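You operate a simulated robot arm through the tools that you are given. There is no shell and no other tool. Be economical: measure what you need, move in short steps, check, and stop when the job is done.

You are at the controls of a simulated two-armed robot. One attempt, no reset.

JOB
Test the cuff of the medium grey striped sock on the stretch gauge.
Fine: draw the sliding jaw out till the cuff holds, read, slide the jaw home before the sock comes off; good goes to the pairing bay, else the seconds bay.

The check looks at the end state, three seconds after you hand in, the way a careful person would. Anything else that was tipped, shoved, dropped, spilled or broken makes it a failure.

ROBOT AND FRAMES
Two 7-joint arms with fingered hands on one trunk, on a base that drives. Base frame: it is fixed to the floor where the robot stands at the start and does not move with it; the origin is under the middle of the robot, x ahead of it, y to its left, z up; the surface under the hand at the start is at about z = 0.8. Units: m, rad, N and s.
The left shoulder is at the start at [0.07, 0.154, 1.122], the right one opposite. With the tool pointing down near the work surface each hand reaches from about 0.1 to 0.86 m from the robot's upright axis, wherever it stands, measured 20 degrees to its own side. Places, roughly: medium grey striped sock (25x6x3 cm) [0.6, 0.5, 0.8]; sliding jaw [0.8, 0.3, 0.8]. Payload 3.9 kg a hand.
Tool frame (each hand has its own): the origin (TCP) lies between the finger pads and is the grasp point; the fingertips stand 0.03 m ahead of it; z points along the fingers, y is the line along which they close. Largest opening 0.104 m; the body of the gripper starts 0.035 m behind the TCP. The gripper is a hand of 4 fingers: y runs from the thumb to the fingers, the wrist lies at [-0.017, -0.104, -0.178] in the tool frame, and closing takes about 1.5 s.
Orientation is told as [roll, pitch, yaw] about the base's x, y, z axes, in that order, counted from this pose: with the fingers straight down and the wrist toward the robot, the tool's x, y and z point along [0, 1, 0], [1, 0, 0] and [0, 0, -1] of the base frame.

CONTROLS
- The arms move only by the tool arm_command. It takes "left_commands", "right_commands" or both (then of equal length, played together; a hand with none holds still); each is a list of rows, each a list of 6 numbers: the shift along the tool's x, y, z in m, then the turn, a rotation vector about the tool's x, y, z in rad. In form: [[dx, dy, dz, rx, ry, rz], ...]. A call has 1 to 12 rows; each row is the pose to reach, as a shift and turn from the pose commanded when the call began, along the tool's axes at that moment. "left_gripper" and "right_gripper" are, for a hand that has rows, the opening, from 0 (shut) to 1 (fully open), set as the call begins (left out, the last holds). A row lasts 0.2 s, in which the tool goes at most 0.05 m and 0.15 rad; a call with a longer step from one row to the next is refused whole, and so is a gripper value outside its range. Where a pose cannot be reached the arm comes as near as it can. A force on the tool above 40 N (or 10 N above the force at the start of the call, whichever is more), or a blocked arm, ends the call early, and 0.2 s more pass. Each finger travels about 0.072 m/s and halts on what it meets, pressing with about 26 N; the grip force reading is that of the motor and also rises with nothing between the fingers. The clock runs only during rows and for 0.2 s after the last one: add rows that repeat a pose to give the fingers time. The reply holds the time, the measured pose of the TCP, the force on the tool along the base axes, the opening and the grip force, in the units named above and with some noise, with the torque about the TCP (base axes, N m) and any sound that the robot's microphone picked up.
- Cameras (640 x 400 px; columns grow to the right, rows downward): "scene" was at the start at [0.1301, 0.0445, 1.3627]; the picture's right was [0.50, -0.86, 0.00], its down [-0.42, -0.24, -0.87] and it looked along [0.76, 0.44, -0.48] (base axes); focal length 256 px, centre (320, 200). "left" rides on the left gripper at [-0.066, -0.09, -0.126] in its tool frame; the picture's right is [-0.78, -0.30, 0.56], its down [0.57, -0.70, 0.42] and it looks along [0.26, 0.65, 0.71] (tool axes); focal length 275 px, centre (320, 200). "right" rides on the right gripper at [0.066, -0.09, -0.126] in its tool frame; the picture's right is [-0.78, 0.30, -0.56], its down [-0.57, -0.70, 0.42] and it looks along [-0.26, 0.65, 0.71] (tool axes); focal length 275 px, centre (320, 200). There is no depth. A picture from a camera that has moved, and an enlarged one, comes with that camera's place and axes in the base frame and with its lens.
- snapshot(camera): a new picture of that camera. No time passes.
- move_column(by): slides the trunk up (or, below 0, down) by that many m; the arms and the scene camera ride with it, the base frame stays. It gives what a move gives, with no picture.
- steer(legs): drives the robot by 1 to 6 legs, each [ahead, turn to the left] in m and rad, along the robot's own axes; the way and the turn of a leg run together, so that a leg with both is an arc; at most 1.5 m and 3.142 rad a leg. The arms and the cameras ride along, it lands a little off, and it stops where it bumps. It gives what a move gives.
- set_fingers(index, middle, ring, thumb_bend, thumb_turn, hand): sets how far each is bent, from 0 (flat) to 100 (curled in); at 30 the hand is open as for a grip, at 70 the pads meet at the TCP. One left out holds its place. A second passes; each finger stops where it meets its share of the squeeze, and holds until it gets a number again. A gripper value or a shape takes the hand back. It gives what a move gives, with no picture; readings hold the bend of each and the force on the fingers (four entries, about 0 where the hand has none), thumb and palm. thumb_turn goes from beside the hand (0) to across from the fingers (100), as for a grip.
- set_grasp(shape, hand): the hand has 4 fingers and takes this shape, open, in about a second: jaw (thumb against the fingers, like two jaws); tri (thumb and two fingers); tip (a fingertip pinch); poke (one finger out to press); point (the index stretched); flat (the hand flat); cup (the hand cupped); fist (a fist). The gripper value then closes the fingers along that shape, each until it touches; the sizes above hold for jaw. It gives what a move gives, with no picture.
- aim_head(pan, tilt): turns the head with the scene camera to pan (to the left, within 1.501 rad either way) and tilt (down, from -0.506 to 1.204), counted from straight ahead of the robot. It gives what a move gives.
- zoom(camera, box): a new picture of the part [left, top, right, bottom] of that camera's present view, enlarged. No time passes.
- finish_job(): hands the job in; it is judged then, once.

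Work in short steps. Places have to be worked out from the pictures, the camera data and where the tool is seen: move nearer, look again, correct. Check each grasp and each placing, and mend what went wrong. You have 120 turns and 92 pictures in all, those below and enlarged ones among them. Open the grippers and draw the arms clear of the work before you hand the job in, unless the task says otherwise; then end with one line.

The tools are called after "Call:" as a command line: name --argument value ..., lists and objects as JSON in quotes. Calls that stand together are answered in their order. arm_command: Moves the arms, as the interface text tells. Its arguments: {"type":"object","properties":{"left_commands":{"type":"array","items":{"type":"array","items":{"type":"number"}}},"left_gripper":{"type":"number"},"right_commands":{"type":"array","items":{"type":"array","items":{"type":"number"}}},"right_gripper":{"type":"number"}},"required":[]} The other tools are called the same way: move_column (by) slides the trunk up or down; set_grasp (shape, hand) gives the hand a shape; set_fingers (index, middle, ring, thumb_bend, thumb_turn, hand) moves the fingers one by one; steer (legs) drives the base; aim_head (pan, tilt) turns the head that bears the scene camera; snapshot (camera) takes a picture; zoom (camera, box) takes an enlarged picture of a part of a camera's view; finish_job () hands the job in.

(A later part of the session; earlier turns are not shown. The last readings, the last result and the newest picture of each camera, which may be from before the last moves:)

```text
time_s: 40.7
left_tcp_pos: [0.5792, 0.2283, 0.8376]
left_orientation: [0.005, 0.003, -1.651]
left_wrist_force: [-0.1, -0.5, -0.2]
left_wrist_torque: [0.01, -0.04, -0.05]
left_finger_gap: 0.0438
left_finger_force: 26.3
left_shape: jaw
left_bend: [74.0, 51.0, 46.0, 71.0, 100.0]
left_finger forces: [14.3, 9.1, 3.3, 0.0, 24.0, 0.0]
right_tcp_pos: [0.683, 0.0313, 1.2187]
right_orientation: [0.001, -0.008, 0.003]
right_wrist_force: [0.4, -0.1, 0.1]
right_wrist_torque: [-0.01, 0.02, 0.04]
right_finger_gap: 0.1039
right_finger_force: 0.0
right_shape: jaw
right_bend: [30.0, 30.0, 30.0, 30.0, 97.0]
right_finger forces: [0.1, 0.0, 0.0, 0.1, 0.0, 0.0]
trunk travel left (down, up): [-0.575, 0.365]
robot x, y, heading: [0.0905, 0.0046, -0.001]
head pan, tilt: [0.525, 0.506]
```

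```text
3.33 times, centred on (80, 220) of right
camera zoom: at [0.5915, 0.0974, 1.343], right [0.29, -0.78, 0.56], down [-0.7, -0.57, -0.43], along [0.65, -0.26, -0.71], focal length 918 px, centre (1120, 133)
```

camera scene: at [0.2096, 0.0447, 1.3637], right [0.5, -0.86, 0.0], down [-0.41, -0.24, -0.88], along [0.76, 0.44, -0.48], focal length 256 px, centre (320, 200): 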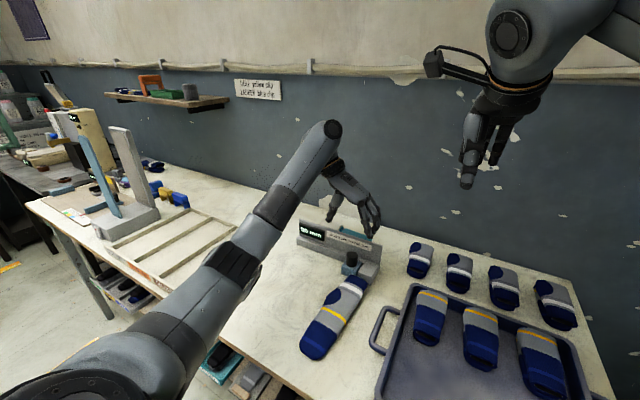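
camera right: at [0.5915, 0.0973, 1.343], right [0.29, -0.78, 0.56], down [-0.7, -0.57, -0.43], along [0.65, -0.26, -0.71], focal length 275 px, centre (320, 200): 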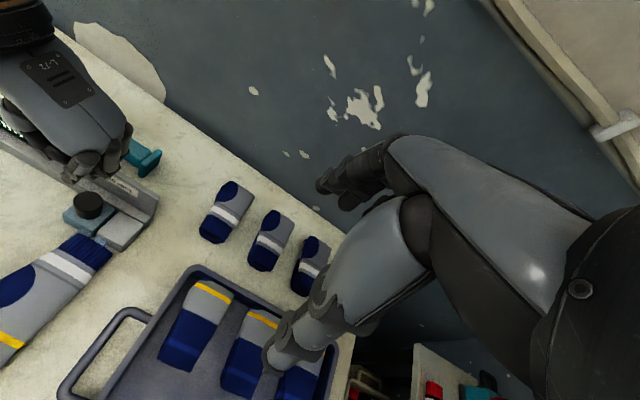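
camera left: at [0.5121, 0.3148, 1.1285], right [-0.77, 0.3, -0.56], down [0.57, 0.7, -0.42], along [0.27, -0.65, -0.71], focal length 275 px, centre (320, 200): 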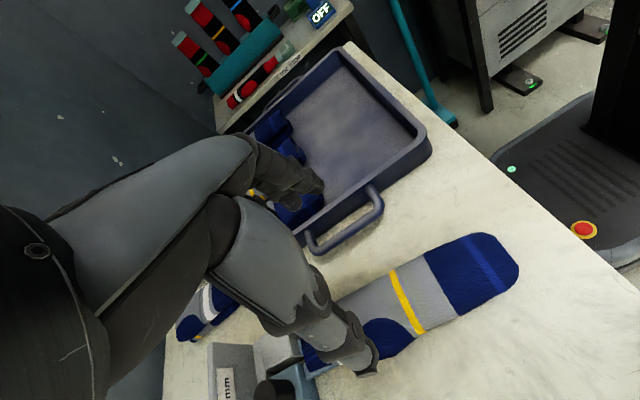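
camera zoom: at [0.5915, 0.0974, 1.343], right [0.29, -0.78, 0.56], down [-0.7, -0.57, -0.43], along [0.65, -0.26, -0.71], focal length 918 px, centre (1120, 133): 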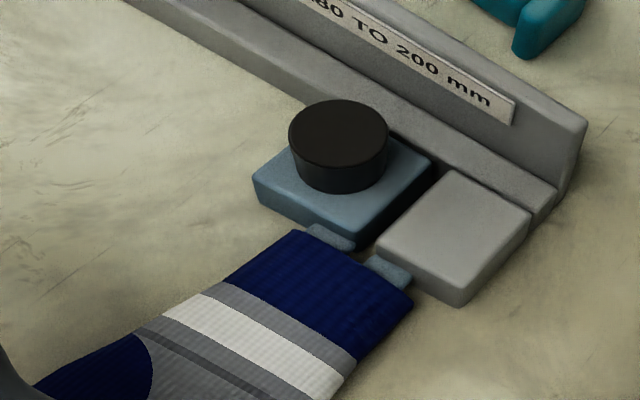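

Gripping snaps the cuff back onto both tongues, releasing undoes it. So I set the hand to yaw −90° exactly with TCP y≈0.227 (and 8 mm deeper), so that the relaxed sock will be centred, and release.

Call:
arm_command --left_commands '[[0.004, 0.0, 0, 0, 0, -0.04], [0.008, 0.001, 0, 0, 0, -0.08], [0.008, 0.001, 0, 0, 0, -0.08]]'

Call:
arm_command --left_commands '[[0, 0, 0, 0, 0, 0], [0, 0, 0, 0, 0, 0], [0, 0, 0, 0, 0, 0], [0, 0, 0, 0, 0, 0], [0, 0, 0, 0, 0, 0], [0, 0, -0.02, 0, 0, 0], [0, 0, -0.05, 0, 0, 0], [0, 0, -0.09, 0, 0, 0], [0, 0, -0.13, 0, 0, 0]]' --left_gripper 1

Call:
zoom --camera "right" --box '[0, 160, 160, 280]'

```text
time_s: 41.5
left_tcp_pos: [0.5857, 0.2271, 0.8373]
left_orientation: [0.005, 0.0, -1.568]
left_wrist_force: [0.3, 0.4, -0.4]
left_wrist_torque: [-0.01, -0.07, -0.04]
left_finger_gap: 0.0438
left_finger_force: 25.5
left_shape: jaw
left_bend: [74.0, 51.0, 46.0, 71.0, 100.0]
left_finger forces: [14.4, 9.4, 3.4, 0.0, 24.1, 0.0]
right_tcp_pos: [0.6835, 0.0306, 1.2194]
right_orientation: [0.001, -0.008, 0.002]
right_wrist_force: [0.7, -0.1, -0.4]
right_wrist_torque: [0.02, -0.03, 0.0]
right_finger_gap: 0.1041
right_finger_force: 0.1
right_shape: jaw
right_bend: [30.0, 30.0, 30.0, 30.0, 97.0]
right_finger forces: [0.1, 0.1, 0.0, 0.0, 0.1, 0.0]
trunk travel left (down, up): [-0.575, 0.365]
robot x, y, heading: [0.0905, -0.0003, 0.002]
head pan, tilt: [0.525, 0.506]
```

```text
time_s: 43.5
left_tcp_pos: [0.5866, 0.2249, 0.9691]
left_orientation: [0.004, 0.001, -1.571]
left_wrist_force: [-0.4, 0.1, -0.1]
left_wrist_torque: [-0.01, -0.04, 0.03]
left_finger_gap: 0.1038
left_finger_force: 0.0
left_shape: jaw
left_bend: [30.0, 30.0, 30.0, 30.0, 97.0]
left_finger forces: [0.0, 0.0, 0.0, 0.1, 0.0, 0.1]
right_tcp_pos: [0.6822, 0.0304, 1.2202]
right_orientation: [0.002, -0.008, 0.002]
right_wrist_force: [0.0, -0.3, 0.3]
right_wrist_torque: [0.0, -0.01, -0.03]
right_finger_gap: 0.104
right_finger_force: 0.1
right_shape: jaw
right_bend: [30.0, 30.0, 30.0, 30.0, 97.0]
right_finger forces: [0.0, 0.1, 0.1, 0.1, 0.0, 0.0]
trunk travel left (down, up): [-0.575, 0.365]
robot x, y, heading: [0.0915, -0.0011, -0.001]
head pan, tilt: [0.525, 0.506]
```

```text
3.33 times, centred on (80, 220) of right
camera zoom: at [0.5912, 0.0969, 1.3431], right [0.29, -0.78, 0.56], down [-0.7, -0.57, -0.43], along [0.65, -0.26, -0.71], focal length 918 px, centre (1120, 133)
```

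zoom: 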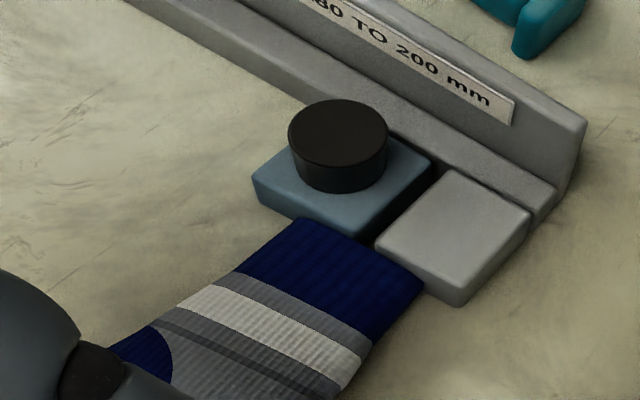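

The relaxed cuff now sits centred over both tongues, right up to the roots. I take the poke shape again and move to the −y side of the knob.

Call:
set_grasp --hand "left" --shape "poke"

Call:
arm_command --left_commands '[[0.013, 0.006, -0.02, 0, 0, -0.131], [0.026, 0.012, -0.02, 0, 0, -0.262], [0.039, 0.018, -0.02, 0, 0, -0.393], [0.052, 0.024, -0.02, 0, 0, -0.524], [0.065, 0.03, -0.02, 0, 0, -0.655], [0.078, 0.036, -0.02, 0, 0, -0.786], [0.091, 0.042, -0.02, 0, 0, -0.917], [0.104, 0.048, -0.02, 0, 0, -1.048], [0.117, 0.054, -0.02, 0, 0, -1.179], [0.13, 0.06, -0.02, 0, 0, -1.31], [0.143, 0.066, -0.02, 0, 0, -1.441], [0.157, 0.07, -0.02, 0, 0, -1.571]]'

```text
time_s: 44.4
left_tcp_pos: [0.5851, 0.2253, 0.9689]
left_orientation: [0.005, -0.001, -1.572]
left_wrist_force: [-0.6, 0.5, -0.2]
left_wrist_torque: [0.0, -0.01, 0.01]
left_finger_gap: 0.0003
left_finger_force: 0.1
left_shape: poke
left_bend: [70.0, 70.0, 99.0, 100.0, 100.0]
left_finger forces: [0.0, 0.0, 0.1, 0.0, 0.1, 0.0]
right_tcp_pos: [0.6827, 0.0302, 1.2193]
right_orientation: [0.0, -0.007, 0.002]
right_wrist_force: [-0.7, -0.4, 0.2]
right_wrist_torque: [-0.02, -0.03, 0.01]
right_finger_gap: 0.1037
right_finger_force: 0.1
right_shape: jaw
right_bend: [30.0, 30.0, 30.0, 30.0, 97.0]
right_finger forces: [0.1, 0.0, 0.0, 0.1, 0.0, 0.0]
trunk travel left (down, up): [-0.575, 0.365]
robot x, y, heading: [0.088, 0.0013, -0.003]
head pan, tilt: [0.525, 0.506]
```

```text
time_s: 47.0
left_tcp_pos: [0.7435, 0.1573, 0.9865]
left_orientation: [0.0, -0.007, 0.002]
left_wrist_force: [-0.3, -0.3, -0.6]
left_wrist_torque: [0.05, 0.01, -0.02]
left_finger_gap: 0.0002
left_finger_force: 0.1
left_shape: poke
left_bend: [70.0, 70.0, 99.0, 100.0, 100.0]
left_finger forces: [0.0, 0.0, 0.0, 0.0, 0.0, 0.0]
right_tcp_pos: [0.6833, 0.0295, 1.2192]
right_orientation: [0.002, -0.006, 0.001]
right_wrist_force: [-0.2, -0.1, 0.1]
right_wrist_torque: [0.0, 0.0, -0.01]
right_finger_gap: 0.1039
right_finger_force: 0.2
right_shape: jaw
right_bend: [30.0, 30.0, 30.0, 30.0, 97.0]
right_finger forces: [0.0, 0.1, 0.1, 0.1, 0.1, 0.0]
trunk travel left (down, up): [-0.575, 0.365]
robot x, y, heading: [0.0902, -0.0017, 0.001]
head pan, tilt: [0.525, 0.506]
```

Lower to 0.885 and push about 15 mm past contact, then look.

Call:
arm_command --left_commands '[[0, 0, 0.035, 0, 0, 0], [0, 0, 0.07, 0, 0, 0], [0, 0, 0.092, 0, 0, 0], [0, 0, 0.102, 0, 0, 0], [0.02, 0, 0.102, 0, 0, 0], [0.04, 0, 0.102, 0, 0, 0], [0.05, 0, 0.102, 0, 0, 0], [0.058, 0, 0.102, 0, 0, 0], [0.068, 0, 0.102, 0, 0, 0], [0.068, 0, 0.102, 0, 0, 0]]'

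Call:
zoom --camera "left" --box '[240, 200, 480, 400]'

```text
time_s: 49.2
left_tcp_pos: [0.7445, 0.2231, 0.8873]
left_orientation: [0.0, -0.006, -0.003]
left_wrist_force: [-0.6, -3.9, 0.3]
left_wrist_torque: [-0.11, 0.03, -0.03]
left_finger_gap: 0.0
left_finger_force: 0.0
left_shape: poke
left_bend: [70.0, 70.0, 99.0, 100.0, 100.0]
left_finger forces: [0.1, 3.8, 0.1, 0.1, 0.1, 0.0]
right_tcp_pos: [0.6841, 0.0286, 1.2193]
right_orientation: [0.002, -0.006, 0.001]
right_wrist_force: [0.2, 0.1, 0.2]
right_wrist_torque: [0.03, 0.02, -0.02]
right_finger_gap: 0.1038
right_finger_force: 0.1
right_shape: jaw
right_bend: [30.0, 30.0, 30.0, 30.0, 97.0]
right_finger forces: [0.0, 0.1, 0.0, 0.0, 0.1, 0.0]
trunk travel left (down, up): [-0.575, 0.365]
robot x, y, heading: [0.0879, 0.0018, 0.003]
head pan, tilt: [0.525, 0.506]
```

```text
2.00 times, centred on (360, 300) of left
camera zoom: at [0.6544, 0.1576, 1.012], right [-0.29, -0.78, -0.56], down [-0.7, 0.57, -0.43], along [0.65, 0.26, -0.71], focal length 551 px, centre (240, 0)
```

zoom: 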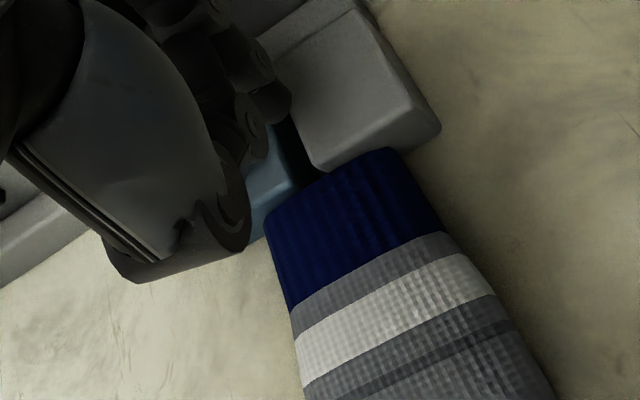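

The jaw has started moving and the tongue hasn't come out. I push on 20 mm and look.

Call:
arm_command --left_commands '[[0.008, 0, 0, 0, 0, 0], [0.016, 0, 0, 0, 0, 0], [0.022, 0, 0, 0, 0, 0], [0.022, 0, 0, 0, 0, 0]]'

Call:
zoom --camera "left" --box '[240, 200, 480, 400]'

```text
time_s: 50.2
left_tcp_pos: [0.7444, 0.2453, 0.8862]
left_orientation: [0.002, -0.006, -0.001]
left_wrist_force: [-2.9, -3.2, 1.9]
left_wrist_torque: [-0.03, 0.02, -0.01]
left_finger_gap: 0.0
left_finger_force: 0.1
left_shape: poke
left_bend: [70.0, 70.0, 99.0, 100.0, 100.0]
left_finger forces: [0.0, 4.5, 0.1, 0.0, 0.0, 0.0]
right_tcp_pos: [0.6832, 0.0294, 1.2191]
right_orientation: [0.003, -0.006, 0.001]
right_wrist_force: [-0.3, -0.6, 0.0]
right_wrist_torque: [0.0, -0.02, 0.01]
right_finger_gap: 0.1039
right_finger_force: 0.1
right_shape: jaw
right_bend: [30.0, 30.0, 30.0, 30.0, 97.0]
right_finger forces: [0.0, 0.1, 0.0, 0.0, 0.0, 0.1]
trunk travel left (down, up): [-0.575, 0.365]
robot x, y, heading: [0.0895, -0.0, -0.004]
head pan, tilt: [0.525, 0.506]
```

```text
2.00 times, centred on (360, 300) of left
camera zoom: at [0.6542, 0.1806, 1.0117], right [-0.29, -0.78, -0.56], down [-0.7, 0.57, -0.43], along [0.65, 0.27, -0.71], focal length 551 px, centre (240, 0)
```

zoom: 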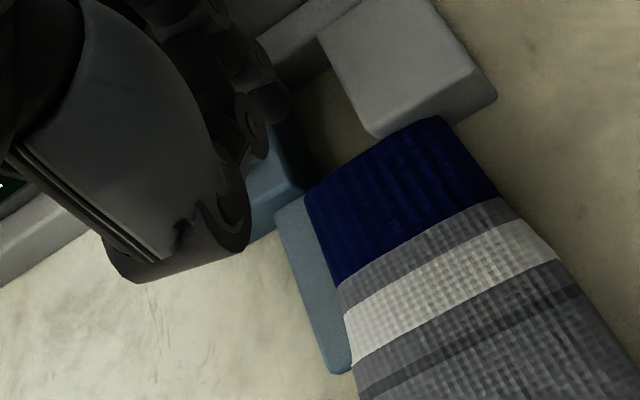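

The tongue again comes out through the cuff's side, with no resistance: the cuff isn't caught. I'll slide the jaw home, then redo the insertion from the tips at tongue height and keep the sock held by the right hand while the left hand draws the jaw.

Call:
arm_command --left_commands '[[-0.01, 0, 0, 0, 0, 0], [-0.01, 0, -0.04, 0, 0, 0], [-0.01, 0, -0.07, 0, 0, 0], [0.035, 0, -0.07, 0, 0, 0], [0.08, 0, -0.07, 0, 0, 0], [0.11, 0, -0.07, 0, 0, 0], [0.11, 0, -0.035, 0, 0, 0], [0.11, 0, 0, 0, 0, 0], [0.09, 0, 0, 0, 0, 0], [0.075, 0, 0, 0, 0, 0], [0.062, 0, 0, 0, 0, 0]]'

Call:
arm_command --left_commands '[[-0.007, 0, 0, 0, 0, 0], [-0.014, 0, 0, 0, 0, 0], [-0.02, 0, 0, 0, 0, 0], [-0.0245, 0, 0, 0, 0, 0], [-0.0245, 0, 0, 0, 0, 0]]'

Call:
zoom --camera "scene" --box '[300, 180, 400, 290]'

```text
time_s: 52.6
left_tcp_pos: [0.7447, 0.3093, 0.8851]
left_orientation: [-0.001, -0.006, 0.002]
left_wrist_force: [0.8, 2.3, 0.1]
left_wrist_torque: [0.05, 0.03, -0.01]
left_finger_gap: 0.0002
left_finger_force: 0.0
left_shape: poke
left_bend: [70.0, 70.0, 99.0, 100.0, 100.0]
left_finger forces: [1.9, 0.0, 0.0, 0.0, 0.0, 0.0]
right_tcp_pos: [0.6825, 0.0301, 1.2189]
right_orientation: [0.002, -0.006, 0.004]
right_wrist_force: [1.4, 0.5, 0.0]
right_wrist_torque: [0.02, -0.01, 0.01]
right_finger_gap: 0.1037
right_finger_force: 0.1
right_shape: jaw
right_bend: [30.0, 30.0, 30.0, 30.0, 97.0]
right_finger forces: [0.0, 0.0, 0.0, 0.1, 0.1, 0.1]
trunk travel left (down, up): [-0.575, 0.365]
robot x, y, heading: [0.093, -0.0035, -0.0]
head pan, tilt: [0.525, 0.506]
```

```text
time_s: 53.8
left_tcp_pos: [0.7433, 0.2856, 0.8867]
left_orientation: [0.0, -0.006, -0.001]
left_wrist_force: [-0.3, 3.0, 0.1]
left_wrist_torque: [0.12, -0.02, 0.02]
left_finger_gap: 0.0003
left_finger_force: 0.0
left_shape: poke
left_bend: [70.0, 70.0, 99.0, 100.0, 100.0]
left_finger forces: [3.1, 0.1, 0.0, 0.0, 0.0, 0.0]
right_tcp_pos: [0.6839, 0.032, 1.2192]
right_orientation: [-0.001, -0.006, 0.0]
right_wrist_force: [-0.2, -0.1, -0.1]
right_wrist_torque: [-0.02, 0.01, 0.03]
right_finger_gap: 0.1042
right_finger_force: 0.1
right_shape: jaw
right_bend: [30.0, 30.0, 30.0, 30.0, 97.0]
right_finger forces: [0.0, 0.0, 0.1, 0.0, 0.0, 0.1]
trunk travel left (down, up): [-0.575, 0.365]
robot x, y, heading: [0.088, -0.0007, -0.004]
head pan, tilt: [0.525, 0.506]
```

```text
3.64 times, centred on (350, 235) of scene
camera zoom: at [0.22, 0.0452, 1.3627], right [0.5, -0.86, 0.0], down [-0.42, -0.24, -0.87], along [0.76, 0.44, -0.48], focal length 930 px, centre (211, 73)
```

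zoom: 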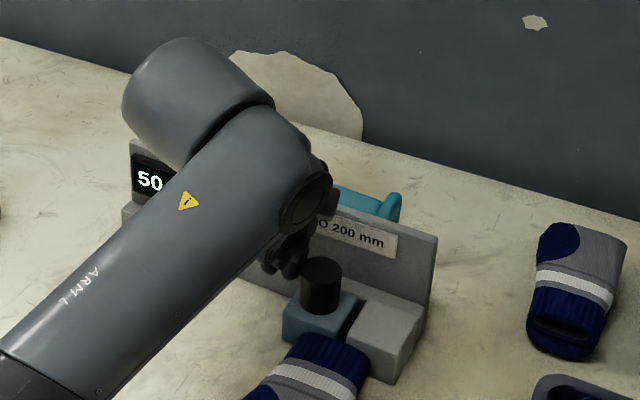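

Home again (50). I park the left hand to the left, turned to yaw −90°, keeping the poke shape.

Call:
arm_command --left_commands '[[0.01, 0, -0.045, 0, 0, 0], [0.03, -0.01, -0.09, 0, 0, 0.1428], [0.05, -0.02, -0.115, 0, 0, 0.2856], [0.07, -0.03, -0.125, 0, 0, 0.4284], [0.09, -0.045, -0.125, 0, 0, 0.5712], [0.105, -0.06, -0.125, 0, 0, 0.714], [0.115, -0.07, -0.125, 0, 0, 0.8568], [0.12, -0.08, -0.125, 0, 0, 0.9996], [0.125, -0.09, -0.125, 0, 0, 1.1424], [0.13, -0.1, -0.125, 0, 0, 1.2852], [0.135, -0.11, -0.125, 0, 0, 1.428], [0.135, -0.12, -0.125, 0, 0, 1.5708]]'

Call:
arm_command --right_commands '[[0.02, -0.01, 0.02, 0, 0, -0.1428], [0.04, -0.02, 0.04, 0, 0, -0.2856], [0.06, -0.03, 0.06, 0, 0, -0.4284], [0.08, -0.04, 0.08, 0, 0, -0.5712], [0.1, -0.05, 0.1, 0, 0, -0.714], [0.12, -0.06, 0.12, 0, 0, -0.8568], [0.14, -0.07, 0.14, 0, 0, -0.9996], [0.155, -0.08, 0.16, 0, 0, -1.1424], [0.17, -0.09, 0.18, 0, 0, -1.2852], [0.185, -0.1, 0.2, 0, 0, -1.428], [0.195, -0.112, 0.215, 0, 0, -1.5708]]'

Call:
snapshot --camera "right"

Call:
snapshot --camera "scene"

```text
refused: row 2 steps farther than a row can; nothing moved
```

```text
time_s: 55.8
left_tcp_pos: [0.7424, 0.2852, 0.8837]
left_orientation: [0.0, -0.001, 0.0]
left_wrist_force: [-0.1, -0.4, -0.4]
left_wrist_torque: [0.03, 0.0, -0.01]
left_finger_gap: 0.0004
left_finger_force: 0.1
left_shape: poke
left_bend: [70.0, 70.0, 99.0, 100.0, 100.0]
left_finger forces: [0.0, 0.1, 0.0, 0.0, 0.1, 0.0]
right_tcp_pos: [0.6193, 0.1674, 1.0804]
right_orientation: [-0.01, -0.011, 0.989]
right_wrist_force: [0.9, -1.4, 0.7]
right_wrist_torque: [0.04, -0.03, -0.04]
right_finger_gap: 0.1036
right_finger_force: 0.0
right_shape: jaw
right_bend: [31.0, 30.0, 30.0, 30.0, 97.0]
right_finger forces: [0.1, 0.0, 0.0, 0.0, 0.0, 0.0]
right hand out of reach, approached as far as the arm can: row 8, 9
trunk travel left (down, up): [-0.575, 0.365]
robot x, y, heading: [0.0878, 0.0016, 0.005]
head pan, tilt: [0.525, 0.506]
stopped in row 9 (right hand): the force on the tool passed its limit at 42 N (the readings are from after the stop); the commanded pose is now the measured one
```

```text
25 pictures are left
camera right: at [0.5133, 0.13, 1.2041], right [0.8, -0.18, 0.57], down [0.1, -0.9, -0.43], along [0.59, 0.4, -0.7], focal length 275 px, centre (320, 200)
```

right: 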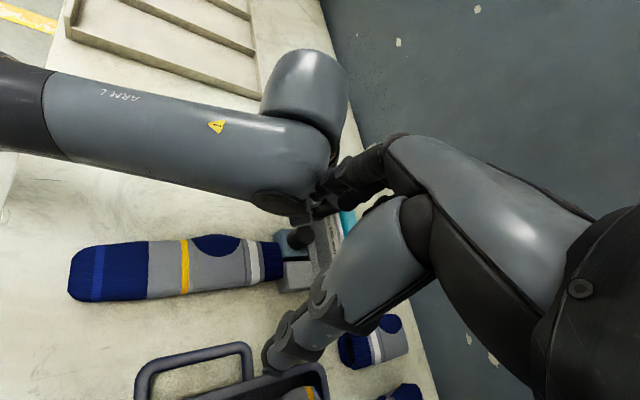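

```text
24 pictures are left
camera scene: at [0.2198, 0.0446, 1.3627], right [0.5, -0.87, 0.0], down [-0.42, -0.24, -0.87], along [0.76, 0.44, -0.48], focal length 256 px, centre (320, 200)
```

scene: 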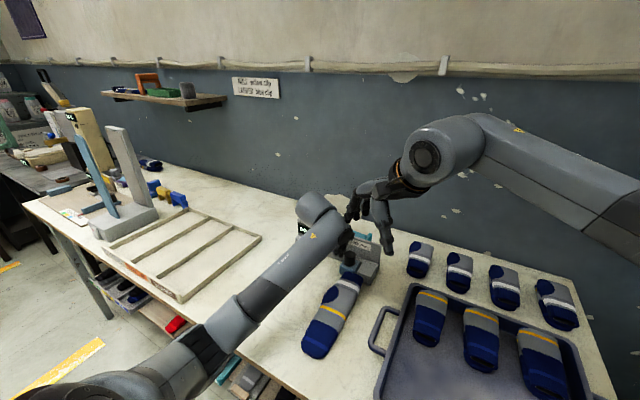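

I should have waited: the left call was refused and the right hand brushed the left arm and stopped. Nothing else was touched; I back the right hand away first.

Call:
arm_command --right_commands '[[-0.02, -0.02, -0.02, 0, 0, 0], [-0.045, -0.045, -0.04, 0, 0, 0], [-0.075, -0.07, -0.06, 0, 0, 0], [-0.102, -0.1, -0.08, 0, 0, 0]]'

Call:
arm_command --left_commands '[[0.01, 0, -0.03, 0, 0, 0], [0.02, -0.01, -0.07, 0, 0, 0.1428], [0.035, -0.02, -0.1, 0, 0, 0.2856], [0.055, -0.03, -0.12, 0, 0, 0.4284], [0.075, -0.045, -0.125, 0, 0, 0.5712], [0.09, -0.06, -0.125, 0, 0, 0.714], [0.105, -0.07, -0.125, 0, 0, 0.8568], [0.115, -0.08, -0.125, 0, 0, 0.9996], [0.125, -0.09, -0.125, 0, 0, 1.1424], [0.13, -0.1, -0.125, 0, 0, 1.2852], [0.135, -0.11, -0.125, 0, 0, 1.428], [0.135, -0.12, -0.125, 0, 0, 1.5708]]'

```text
time_s: 56.8
left_tcp_pos: [0.7436, 0.2861, 0.8834]
left_orientation: [0.001, -0.002, 0.004]
left_wrist_force: [0.9, -0.3, -0.7]
left_wrist_torque: [0.05, 0.0, -0.01]
left_finger_gap: 0.0003
left_finger_force: 0.3
left_shape: poke
left_bend: [70.0, 70.0, 99.0, 100.0, 100.0]
left_finger forces: [0.0, 0.0, 0.1, 0.0, 0.0, 0.0]
right_tcp_pos: [0.624, 0.1497, 1.0938]
right_orientation: [-0.01, -0.011, 0.989]
right_wrist_force: [-0.5, 0.3, 0.0]
right_wrist_torque: [-0.02, 0.0, -0.05]
right_finger_gap: 0.1039
right_finger_force: 0.1
right_shape: jaw
right_bend: [30.0, 30.0, 30.0, 30.0, 97.0]
right_finger forces: [0.0, 0.0, 0.0, 0.1, 0.1, 0.1]
right hand out of reach, approached as far as the arm can: row 1, 2, 3, 4
trunk travel left (down, up): [-0.575, 0.365]
robot x, y, heading: [0.0872, -0.0014, 0.001]
head pan, tilt: [0.525, 0.506]
```

```text
time_s: 59.4
left_tcp_pos: [0.6212, 0.4211, 1.0088]
left_orientation: [0.002, -0.001, -1.571]
left_wrist_force: [-0.1, -0.5, -0.6]
left_wrist_torque: [0.03, 0.0, 0.03]
left_finger_gap: 0.0
left_finger_force: 0.0
left_shape: poke
left_bend: [70.0, 70.0, 99.0, 100.0, 100.0]
left_finger forces: [0.0, 0.0, 0.1, 0.1, 0.1, 0.0]
right_tcp_pos: [0.6234, 0.1497, 1.0954]
right_orientation: [-0.009, -0.011, 0.989]
right_wrist_force: [0.7, 0.0, -0.4]
right_wrist_torque: [0.0, 0.0, 0.01]
right_finger_gap: 0.1037
right_finger_force: 0.0
right_shape: jaw
right_bend: [30.0, 30.0, 30.0, 30.0, 97.0]
right_finger forces: [0.0, 0.1, 0.0, 0.0, 0.1, 0.0]
trunk travel left (down, up): [-0.575, 0.365]
robot x, y, heading: [0.0907, -0.0019, -0.001]
head pan, tilt: [0.525, 0.506]
```

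Left is parked. The right arm seems at a joint limit at this yaw; I unwind the yaw to free it.

Call:
arm_command --right_commands '[[0, 0, 0, 0, 0, 0.14], [0, 0, 0, 0, 0, 0.28], [-0.01, -0.01, -0.01, 0, 0, 0.42], [-0.02, -0.02, -0.02, 0, 0, 0.56], [-0.03, -0.03, -0.03, 0, 0, 0.7], [-0.045, -0.045, -0.04, 0, 0, 0.84], [-0.06, -0.06, -0.05, 0, 0, 0.989]]'

```text
time_s: 61.0
left_tcp_pos: [0.6231, 0.4202, 1.0087]
left_orientation: [0.001, 0.001, -1.568]
left_wrist_force: [0.3, -0.4, -0.6]
left_wrist_torque: [0.0, 0.05, 0.01]
left_finger_gap: 0.0
left_finger_force: 0.1
left_shape: poke
left_bend: [70.0, 70.0, 99.0, 100.0, 100.0]
left_finger forces: [0.0, 0.0, 0.0, 0.1, 0.1, 0.0]
right_tcp_pos: [0.6365, 0.0674, 1.144]
right_orientation: [0.004, -0.018, -0.003]
right_wrist_force: [-1.0, 0.0, 0.5]
right_wrist_torque: [-0.01, 0.03, 0.01]
right_finger_gap: 0.1038
right_finger_force: 0.0
right_shape: jaw
right_bend: [30.0, 30.0, 30.0, 30.0, 97.0]
right_finger forces: [0.1, 0.1, 0.1, 0.1, 0.0, 0.1]
trunk travel left (down, up): [-0.575, 0.365]
robot x, y, heading: [0.0878, 0.0008, 0.002]
head pan, tilt: [0.525, 0.506]
```

The right arm can't hold the sock in that orientation, so I go back to the left hand with the 'tri' shape (thumb centred against two fingers), which should not twist the sock. I move over the sock and look.

Call:
set_grasp --hand "left" --shape "tri"

Call:
arm_command --left_commands '[[-0.01, 0.045, 0, 0, 0, 0], [-0.02, 0.09, 0, 0, 0, 0], [-0.03, 0.135, 0, 0, 0, 0], [-0.04, 0.175, 0.01, 0, 0, 0], [-0.047, 0.194, 0.03, 0, 0, 0], [-0.047, 0.194, 0.06, 0, 0, 0]]'

Call:
snapshot --camera "left"

Call:
snapshot --camera "right"

```text
time_s: 61.9
left_tcp_pos: [0.6229, 0.4219, 1.008]
left_orientation: [0.003, 0.001, -1.567]
left_wrist_force: [-0.5, 0.4, 0.2]
left_wrist_torque: [0.0, 0.01, 0.0]
left_finger_gap: 0.1039
left_finger_force: 0.1
left_shape: tri
left_bend: [30.0, 30.0, 99.0, 30.0, 97.0]
left_finger forces: [0.1, 0.1, 0.1, 0.1, 0.1, 0.1]
right_tcp_pos: [0.6365, 0.0674, 1.1437]
right_orientation: [0.003, -0.016, 0.0]
right_wrist_force: [-0.3, -0.6, 0.1]
right_wrist_torque: [-0.01, -0.03, -0.01]
right_finger_gap: 0.1038
right_finger_force: 0.1
right_shape: jaw
right_bend: [30.0, 30.0, 30.0, 30.0, 97.0]
right_finger forces: [0.0, 0.0, 0.0, 0.0, 0.0, 0.0]
trunk travel left (down, up): [-0.575, 0.365]
robot x, y, heading: [0.0895, 0.0005, 0.001]
head pan, tilt: [0.525, 0.506]
```

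```text
time_s: 63.2
left_tcp_pos: [0.5782, 0.2268, 0.9498]
left_orientation: [0.001, -0.002, -1.566]
left_wrist_force: [-0.5, 1.2, 0.1]
left_wrist_torque: [0.02, -0.01, 0.0]
left_finger_gap: 0.1036
left_finger_force: 0.0
left_shape: tri
left_bend: [30.0, 30.0, 99.0, 30.0, 97.0]
left_finger forces: [0.0, 0.0, 0.0, 0.0, 0.0, 0.0]
right_tcp_pos: [0.6384, 0.0685, 1.1428]
right_orientation: [0.003, -0.014, 0.0]
right_wrist_force: [-0.6, 0.3, -0.1]
right_wrist_torque: [0.01, 0.0, 0.04]
right_finger_gap: 0.1039
right_finger_force: 0.2
right_shape: jaw
right_bend: [30.0, 30.0, 30.0, 30.0, 97.0]
right_finger forces: [0.0, 0.1, 0.1, 0.0, 0.0, 0.1]
trunk travel left (down, up): [-0.575, 0.365]
robot x, y, heading: [0.086, 0.0023, -0.004]
head pan, tilt: [0.525, 0.506]
```

```text
23 pictures are left
camera left: at [0.5128, 0.3171, 1.0749], right [-0.78, 0.29, -0.56], down [0.57, 0.7, -0.42], along [0.27, -0.65, -0.71], focal length 275 px, centre (320, 200)
```

left: 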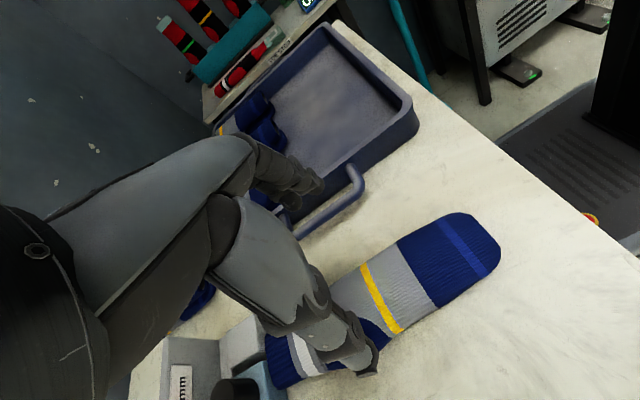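

```text
22 pictures are left
camera right: at [0.5448, 0.1346, 1.2669], right [0.29, -0.78, 0.56], down [-0.69, -0.57, -0.44], along [0.66, -0.26, -0.7], focal length 275 px, centre (320, 200)
```

right: 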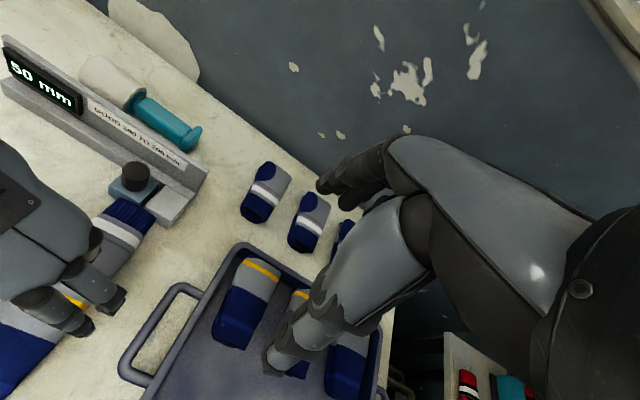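

Sock lies straight (y≈0.231, yaw≈0). I lower and close with the tri grip.

Call:
arm_command --left_commands '[[0, -0.003, 0.04, 0, 0, 0], [0, -0.003, 0.075, 0, 0, 0], [0, -0.003, 0.1, 0, 0, 0], [0, -0.003, 0.113, 0, 0, 0], [0, -0.003, 0.113, 0, 0, 0]]'

Call:
arm_command --left_commands '[[0, 0, 0, 0, 0, 0], [0, 0, 0, 0, 0, 0], [0, 0, 0, 0, 0, 0], [0, 0, 0, 0, 0, 0], [0, 0, 0, 0, 0, 0], [0, 0, 0, 0, 0, 0], [0, 0, 0, 0, 0, 0]]' --left_gripper 0

Call:
zoom --camera "right" --box '[0, 150, 200, 300]'

```text
time_s: 64.5
left_tcp_pos: [0.5763, 0.2301, 0.8348]
left_orientation: [0.002, 0.002, -1.566]
left_wrist_force: [-0.1, 0.5, 0.3]
left_wrist_torque: [0.01, -0.01, 0.0]
left_finger_gap: 0.1041
left_finger_force: 0.1
left_shape: tri
left_bend: [30.0, 30.0, 99.0, 30.0, 97.0]
left_finger forces: [0.1, 0.0, 0.1, 0.0, 0.0, 0.1]
right_tcp_pos: [0.6371, 0.0672, 1.1434]
right_orientation: [0.004, -0.017, 0.0]
right_wrist_force: [-0.8, -0.1, -1.2]
right_wrist_torque: [0.01, 0.03, 0.01]
right_finger_gap: 0.104
right_finger_force: 0.2
right_shape: jaw
right_bend: [30.0, 30.0, 30.0, 30.0, 97.0]
right_finger forces: [0.0, 0.0, 0.0, 0.0, 0.0, 0.0]
trunk travel left (down, up): [-0.575, 0.365]
robot x, y, heading: [0.0912, 0.0024, 0.003]
head pan, tilt: [0.525, 0.506]
```

```text
time_s: 66.0
left_tcp_pos: [0.5762, 0.2307, 0.8367]
left_orientation: [0.001, -0.002, -1.568]
left_wrist_force: [0.4, 0.5, 0.0]
left_wrist_torque: [-0.04, -0.09, -0.02]
left_finger_gap: 0.0437
left_finger_force: 26.0
left_shape: tri
left_bend: [74.0, 48.0, 100.0, 73.0, 100.0]
left_finger forces: [13.4, 13.4, 0.0, 0.0, 24.5, 0.0]
right_tcp_pos: [0.6371, 0.0668, 1.1432]
right_orientation: [0.004, -0.014, 0.001]
right_wrist_force: [0.6, -0.7, 0.8]
right_wrist_torque: [0.0, 0.03, -0.01]
right_finger_gap: 0.1038
right_finger_force: 0.1
right_shape: jaw
right_bend: [30.0, 30.0, 30.0, 30.0, 97.0]
right_finger forces: [0.0, 0.0, 0.0, 0.0, 0.0, 0.1]
trunk travel left (down, up): [-0.575, 0.365]
robot x, y, heading: [0.0898, 0.0012, 0.007]
head pan, tilt: [0.525, 0.506]
```

```text
2.67 times, centred on (100, 225) of right
camera zoom: at [0.5445, 0.134, 1.267], right [0.29, -0.78, 0.56], down [-0.69, -0.57, -0.44], along [0.66, -0.26, -0.7], focal length 734 px, centre (907, 133)
```

zoom: 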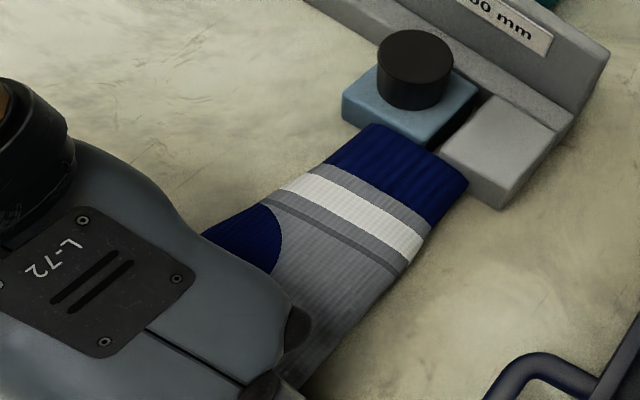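

Gripped without sideways shift. I pull the cuff fully off the tongues (75 mm back), then raise 7 mm to tongue height and look.

Call:
arm_command --left_commands '[[-0.03, 0, 0, 0, 0, 0], [-0.06, 0, 0, 0, 0, 0], [-0.08, 0, 0, 0, 0, 0], [-0.08, 0, -0.007, 0, 0, 0], [-0.08, 0, -0.007, 0, 0, 0]]'

Call:
zoom --camera "right" --box '[20, 150, 180, 270]'

```text
time_s: 67.2
left_tcp_pos: [0.496, 0.2281, 0.842]
left_orientation: [0.001, 0.001, -1.568]
left_wrist_force: [-0.4, -1.0, -0.2]
left_wrist_torque: [0.01, 0.03, 0.0]
left_finger_gap: 0.0436
left_finger_force: 26.3
left_shape: tri
left_bend: [74.0, 48.0, 100.0, 73.0, 100.0]
left_finger forces: [13.7, 12.8, 0.0, 0.0, 25.0, 0.0]
right_tcp_pos: [0.6364, 0.0673, 1.1439]
right_orientation: [0.005, -0.014, 0.002]
right_wrist_force: [-0.4, 0.9, 0.2]
right_wrist_torque: [0.0, 0.0, 0.03]
right_finger_gap: 0.1039
right_finger_force: 0.0
right_shape: jaw
right_bend: [30.0, 30.0, 30.0, 30.0, 97.0]
right_finger forces: [0.1, 0.1, 0.0, 0.0, 0.0, 0.0]
trunk travel left (down, up): [-0.575, 0.365]
robot x, y, heading: [0.088, 0.0009, 0.002]
head pan, tilt: [0.525, 0.506]
```

```text
3.33 times, centred on (100, 210) of right
camera zoom: at [0.5446, 0.1341, 1.267], right [0.29, -0.78, 0.56], down [-0.7, -0.57, -0.44], along [0.66, -0.26, -0.7], focal length 918 px, centre (1053, 167)
```

zoom: 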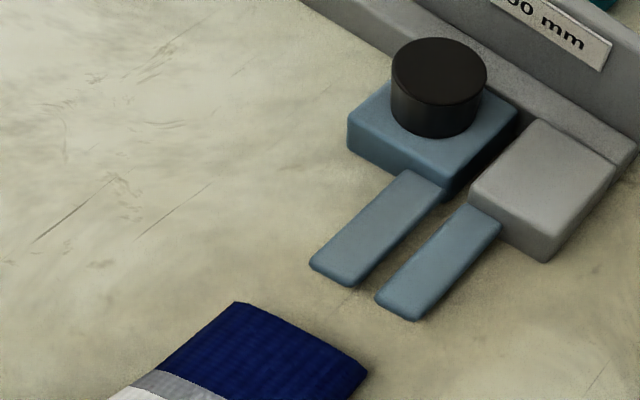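

Cuff (centre y 0.228) lines up with the tongues (0.227), now at raised height. I insert it straight by 79 mm, watching force.

Call:
arm_command --left_commands '[[0.02, 0.001, -0.001, 0, 0, 0], [0.035, 0.001, -0.001, 0, 0, 0], [0.05, 0.001, -0.001, 0, 0, 0], [0.062, 0.001, -0.001, 0, 0, 0], [0.072, 0.001, -0.001, 0, 0, 0], [0.079, 0.001, -0.001, 0, 0, 0], [0.079, 0.001, -0.001, 0, 0, 0]]'

Call:
arm_command --left_commands '[[0, 0, 0, 0, 0, 0], [0, 0, 0, 0, 0, 0], [0, 0, 0, 0, 0, 0], [0, 0, 0, 0, 0, 0], [0, 0, 0, 0, 0, 0], [0, 0, -0.02, 0, 0, 0], [0, 0, -0.05, 0, 0, 0], [0, 0, -0.09, 0, 0, 0], [0, 0, -0.13, 0, 0, 0]]' --left_gripper 1

Call:
zoom --camera "right" --box '[20, 150, 180, 270]'

```text
time_s: 68.8
left_tcp_pos: [0.575, 0.2285, 0.8432]
left_orientation: [0.001, 0.002, -1.568]
left_wrist_force: [1.1, -1.1, -0.5]
left_wrist_torque: [-0.03, 0.01, -0.04]
left_finger_gap: 0.0439
left_finger_force: 26.6
left_shape: tri
left_bend: [74.0, 48.0, 100.0, 73.0, 100.0]
left_finger forces: [14.0, 12.7, 0.0, 0.1, 25.3, 0.1]
right_tcp_pos: [0.636, 0.0669, 1.1438]
right_orientation: [0.004, -0.015, -0.001]
right_wrist_force: [-0.2, 0.7, 0.0]
right_wrist_torque: [0.0, 0.01, 0.02]
right_finger_gap: 0.1037
right_finger_force: 0.0
right_shape: jaw
right_bend: [30.0, 30.0, 30.0, 30.0, 97.0]
right_finger forces: [0.1, 0.0, 0.0, 0.0, 0.0, 0.1]
trunk travel left (down, up): [-0.575, 0.365]
robot x, y, heading: [0.0914, 0.0015, 0.001]
head pan, tilt: [0.525, 0.506]
```

```text
time_s: 70.8
left_tcp_pos: [0.5757, 0.2269, 0.9736]
left_orientation: [0.001, 0.0, -1.568]
left_wrist_force: [0.0, 0.1, -0.5]
left_wrist_torque: [0.0, 0.0, 0.02]
left_finger_gap: 0.1035
left_finger_force: 0.1
left_shape: tri
left_bend: [30.0, 30.0, 99.0, 30.0, 97.0]
left_finger forces: [0.0, 0.1, 0.0, 0.0, 0.0, 0.0]
right_tcp_pos: [0.6366, 0.0668, 1.1435]
right_orientation: [0.003, -0.015, 0.001]
right_wrist_force: [0.0, 0.3, -0.5]
right_wrist_torque: [-0.02, 0.03, -0.02]
right_finger_gap: 0.1037
right_finger_force: 0.1
right_shape: jaw
right_bend: [30.0, 30.0, 30.0, 30.0, 97.0]
right_finger forces: [0.1, 0.0, 0.0, 0.0, 0.0, 0.0]
trunk travel left (down, up): [-0.575, 0.365]
robot x, y, heading: [0.0901, -0.0003, 0.002]
head pan, tilt: [0.525, 0.506]
```

```text
3.33 times, centred on (100, 210) of right
camera zoom: at [0.5443, 0.1337, 1.2671], right [0.29, -0.78, 0.56], down [-0.69, -0.57, -0.44], along [0.66, -0.26, -0.7], focal length 918 px, centre (1053, 167)
```

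zoom: 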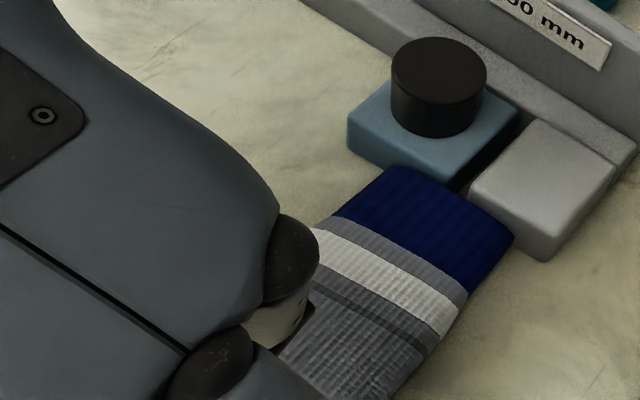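

Cuff is centred over both tongues. I first move the right hand out of the way (up and right), then take the poke shape.

Call:
arm_command --right_commands '[[-0.03, 0, -0.03, 0, 0, 0], [-0.06, 0, -0.06, 0, 0, 0], [-0.09, 0, -0.08, 0, 0, 0], [-0.12, 0, -0.08, 0, 0, 0]]'

Call:
set_grasp --hand "left" --shape "poke"

Call:
arm_command --left_commands '[[0.014, 0.006, -0.015, 0, 0, -0.131], [0.028, 0.012, -0.015, 0, 0, -0.262], [0.042, 0.018, -0.015, 0, 0, -0.393], [0.056, 0.024, -0.015, 0, 0, -0.524], [0.07, 0.03, -0.015, 0, 0, -0.655], [0.084, 0.036, -0.015, 0, 0, -0.786], [0.098, 0.042, -0.015, 0, 0, -0.917], [0.112, 0.048, -0.015, 0, 0, -1.048], [0.126, 0.054, -0.015, 0, 0, -1.179], [0.14, 0.06, -0.015, 0, 0, -1.31], [0.154, 0.066, -0.015, 0, 0, -1.441], [0.168, 0.07, -0.015, 0, 0, -1.571]]'

```text
time_s: 71.8
left_tcp_pos: [0.5762, 0.2243, 0.9745]
left_orientation: [0.001, 0.003, -1.569]
left_wrist_force: [0.4, -0.5, 1.3]
left_wrist_torque: [0.02, 0.0, 0.02]
left_finger_gap: 0.1039
left_finger_force: 0.0
left_shape: tri
left_bend: [30.0, 30.0, 99.0, 30.0, 97.0]
left_finger forces: [0.1, 0.0, 0.0, 0.1, 0.0, 0.0]
right_tcp_pos: [0.6343, -0.058, 1.2228]
right_orientation: [0.005, -0.013, 0.0]
right_wrist_force: [-0.6, -0.8, -0.4]
right_wrist_torque: [0.0, -0.02, -0.01]
right_finger_gap: 0.1038
right_finger_force: 0.1
right_shape: jaw
right_bend: [30.0, 30.0, 30.0, 30.0, 97.0]
right_finger forces: [0.0, 0.1, 0.0, 0.1, 0.0, 0.1]
trunk travel left (down, up): [-0.575, 0.365]
robot x, y, heading: [0.0908, 0.0017, -0.0]
head pan, tilt: [0.525, 0.506]
```

```text
time_s: 72.8
left_tcp_pos: [0.5774, 0.2279, 0.9744]
left_orientation: [0.001, 0.0, -1.568]
left_wrist_force: [0.0, -0.3, 0.1]
left_wrist_torque: [0.01, 0.0, 0.02]
left_finger_gap: 0.0001
left_finger_force: 0.0
left_shape: poke
left_bend: [70.0, 70.0, 99.0, 100.0, 100.0]
left_finger forces: [0.0, 0.0, 0.0, 0.0, 0.0, 0.1]
right_tcp_pos: [0.6356, -0.0547, 1.2217]
right_orientation: [0.004, -0.013, -0.001]
right_wrist_force: [0.6, 0.2, -0.9]
right_wrist_torque: [-0.01, -0.01, 0.01]
right_finger_gap: 0.1039
right_finger_force: 0.2
right_shape: jaw
right_bend: [30.0, 30.0, 30.0, 30.0, 97.0]
right_finger forces: [0.1, 0.0, 0.1, 0.1, 0.1, 0.1]
trunk travel left (down, up): [-0.575, 0.365]
robot x, y, heading: [0.0904, -0.0008, -0.003]
head pan, tilt: [0.525, 0.506]
```

```text
time_s: 75.3
left_tcp_pos: [0.7456, 0.159, 0.9869]
left_orientation: [0.002, -0.001, 0.007]
left_wrist_force: [0.1, 0.0, -0.2]
left_wrist_torque: [0.03, 0.0, 0.01]
left_finger_gap: 0.0001
left_finger_force: 0.1
left_shape: poke
left_bend: [70.0, 70.0, 99.0, 100.0, 100.0]
left_finger forces: [0.0, 0.0, 0.1, 0.0, 0.0, 0.0]
right_tcp_pos: [0.6352, -0.0555, 1.2219]
right_orientation: [0.003, -0.016, -0.001]
right_wrist_force: [0.6, -0.4, -0.3]
right_wrist_torque: [-0.02, 0.0, -0.03]
right_finger_gap: 0.1039
right_finger_force: 0.0
right_shape: jaw
right_bend: [30.0, 30.0, 30.0, 30.0, 97.0]
right_finger forces: [0.0, 0.0, 0.1, 0.0, 0.0, 0.0]
trunk travel left (down, up): [-0.575, 0.365]
robot x, y, heading: [0.0884, 0.0019, 0.001]
head pan, tilt: [0.525, 0.506]
```

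Now I descend and push the knob about 25 mm past contact.

Call:
arm_command --left_commands '[[0, 0, 0.035, 0, 0, 0], [0, 0, 0.07, 0, 0, 0], [0, 0, 0.092, 0, 0, 0], [0, 0, 0.102, 0, 0, 0], [0.02, 0, 0.102, 0, 0, 0], [0.04, 0, 0.102, 0, 0, 0], [0.05, 0, 0.102, 0, 0, 0], [0.06, 0, 0.102, 0, 0, 0], [0.07, 0, 0.102, 0, 0, 0], [0.078, 0, 0.102, 0, 0, 0], [0.084, 0, 0.102, 0, 0, 0], [0.084, 0, 0.102, 0, 0, 0]]'

Call:
zoom --camera "left" --box '[240, 200, 480, 400]'

```text
time_s: 78.0
left_tcp_pos: [0.7427, 0.2417, 0.8871]
left_orientation: [0.002, -0.002, 0.004]
left_wrist_force: [-1.2, -3.4, 1.6]
left_wrist_torque: [-0.03, 0.01, -0.01]
left_finger_gap: 0.0001
left_finger_force: 0.1
left_shape: poke
left_bend: [70.0, 70.0, 99.0, 100.0, 100.0]
left_finger forces: [0.1, 3.4, 0.0, 0.0, 0.0, 0.0]
right_tcp_pos: [0.634, -0.0554, 1.2217]
right_orientation: [0.003, -0.016, 0.001]
right_wrist_force: [0.3, -0.3, -0.7]
right_wrist_torque: [0.0, -0.02, -0.02]
right_finger_gap: 0.104
right_finger_force: 0.1
right_shape: jaw
right_bend: [30.0, 30.0, 30.0, 30.0, 97.0]
right_finger forces: [0.1, 0.1, 0.1, 0.0, 0.0, 0.0]
trunk travel left (down, up): [-0.575, 0.365]
robot x, y, heading: [0.0872, 0.0011, 0.002]
head pan, tilt: [0.525, 0.506]
```

```text
2.00 times, centred on (360, 300) of left
camera zoom: at [0.6528, 0.177, 1.0127], right [-0.29, -0.78, -0.56], down [-0.7, 0.57, -0.42], along [0.65, 0.27, -0.71], focal length 551 px, centre (240, 0)
```

zoom: 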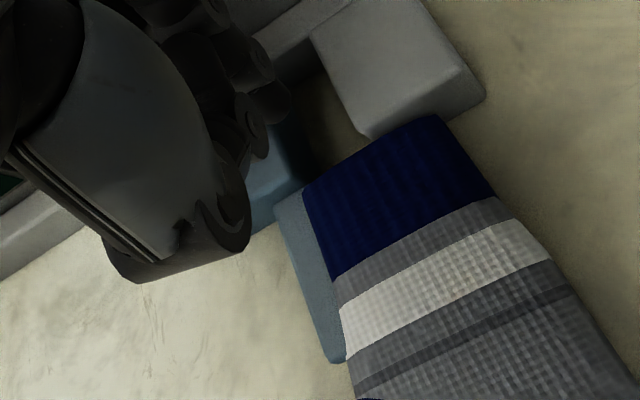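

The sock model may simply not deform visibly, so the stop could still come later. I keep drawing the jaw and watch the force.

Call:
arm_command --left_commands '[[0.01, 0, 0, 0, 0, 0], [0.02, 0, 0, 0, 0, 0], [0.03, 0, 0, 0, 0, 0], [0.04, 0, 0, 0, 0, 0], [0.05, 0, 0, 0, 0, 0], [0.06, 0, 0, 0, 0, 0], [0.06, 0, 0, 0, 0, 0]]'

Call:
snapshot --camera "left"

```text
time_s: 79.5
left_tcp_pos: [0.7422, 0.3036, 0.8889]
left_orientation: [0.001, -0.003, 0.004]
left_wrist_force: [-2.2, -4.9, -0.3]
left_wrist_torque: [-0.11, 0.04, -0.02]
left_finger_gap: 0.0001
left_finger_force: 0.1
left_shape: poke
left_bend: [70.0, 70.0, 99.0, 100.0, 100.0]
left_finger forces: [0.1, 4.9, 0.0, 0.1, 0.0, 0.0]
right_tcp_pos: [0.635, -0.0553, 1.2224]
right_orientation: [0.005, -0.016, -0.001]
right_wrist_force: [-0.8, -0.1, 0.7]
right_wrist_torque: [-0.01, -0.01, 0.0]
right_finger_gap: 0.1039
right_finger_force: 0.0
right_shape: jaw
right_bend: [30.0, 30.0, 30.0, 30.0, 97.0]
right_finger forces: [0.1, 0.1, 0.0, 0.1, 0.1, 0.0]
trunk travel left (down, up): [-0.575, 0.365]
robot x, y, heading: [0.0899, -0.0003, -0.003]
head pan, tilt: [0.525, 0.506]
```

```text
17 pictures are left
camera left: at [0.6537, 0.2367, 1.0136], right [-0.29, -0.78, -0.56], down [-0.7, 0.57, -0.42], along [0.65, 0.27, -0.71], focal length 275 px, centre (320, 200)
```

left: 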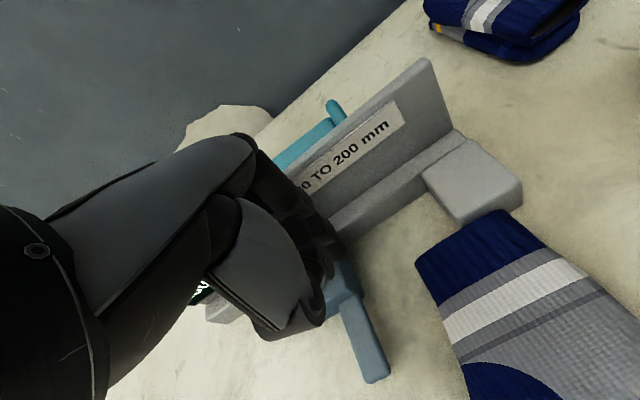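

Force is rising slightly (4.9 N). I continue in finer steps.

Call:
arm_command --left_commands '[[0.006, 0, 0, 0, 0, 0], [0.012, 0, 0, 0, 0, 0], [0.018, 0, 0, 0, 0, 0], [0.024, 0, 0, 0, 0, 0], [0.024, 0, 0, 0, 0, 0]]'

Call:
arm_command --left_commands '[[0.005, 0, 0, 0, 0, 0], [0.01, 0, 0, 0, 0, 0], [0.01, 0, 0, 0, 0, 0]]'

Call:
zoom --camera "scene" --box '[260, 180, 400, 290]'

```text
time_s: 80.8
left_tcp_pos: [0.7428, 0.3247, 0.8886]
left_orientation: [0.002, -0.002, 0.001]
left_wrist_force: [0.3, -5.5, 3.5]
left_wrist_torque: [-0.05, -0.01, -0.04]
left_finger_gap: 0.0
left_finger_force: 0.1
left_shape: poke
left_bend: [70.0, 70.0, 99.0, 100.0, 100.0]
left_finger forces: [0.0, 6.4, 0.0, 0.1, 0.0, 0.1]
right_tcp_pos: [0.6345, -0.0558, 1.2232]
right_orientation: [0.004, -0.016, 0.001]
right_wrist_force: [0.2, 0.2, 0.2]
right_wrist_torque: [-0.01, 0.0, -0.02]
right_finger_gap: 0.1039
right_finger_force: 0.0
right_shape: jaw
right_bend: [30.0, 30.0, 30.0, 30.0, 97.0]
right_finger forces: [0.1, 0.1, 0.1, 0.0, 0.0, 0.1]
trunk travel left (down, up): [-0.575, 0.365]
robot x, y, heading: [0.0916, 0.0021, -0.003]
head pan, tilt: [0.525, 0.506]
```

```text
time_s: 81.5
left_tcp_pos: [0.7418, 0.3363, 0.8871]
left_orientation: [0.003, -0.004, 0.002]
left_wrist_force: [-0.5, -6.4, 4.2]
left_wrist_torque: [-0.06, -0.02, -0.06]
left_finger_gap: 0.0001
left_finger_force: 0.0
left_shape: poke
left_bend: [70.0, 70.0, 99.0, 100.0, 100.0]
left_finger forces: [0.0, 7.3, 0.0, 0.0, 0.1, 0.0]
right_tcp_pos: [0.6342, -0.0576, 1.2224]
right_orientation: [0.003, -0.014, 0.002]
right_wrist_force: [0.5, -0.4, -0.2]
right_wrist_torque: [-0.04, 0.02, -0.02]
right_finger_gap: 0.1038
right_finger_force: 0.1
right_shape: jaw
right_bend: [30.0, 30.0, 30.0, 30.0, 97.0]
right_finger forces: [0.0, 0.1, 0.1, 0.1, 0.0, 0.1]
trunk travel left (down, up): [-0.575, 0.365]
robot x, y, heading: [0.0899, -0.0004, 0.001]
head pan, tilt: [0.525, 0.506]
```

```text
3.64 times, centred on (330, 235) of scene
camera zoom: at [0.2189, 0.0424, 1.3629], right [0.5, -0.87, 0.0], down [-0.42, -0.24, -0.88], along [0.76, 0.44, -0.48], focal length 930 px, centre (284, 73)
```

zoom: 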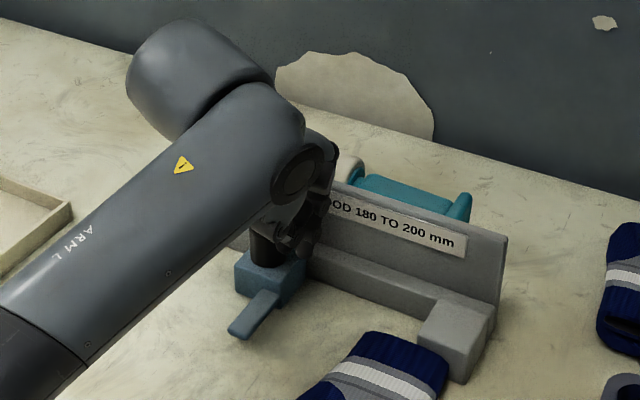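

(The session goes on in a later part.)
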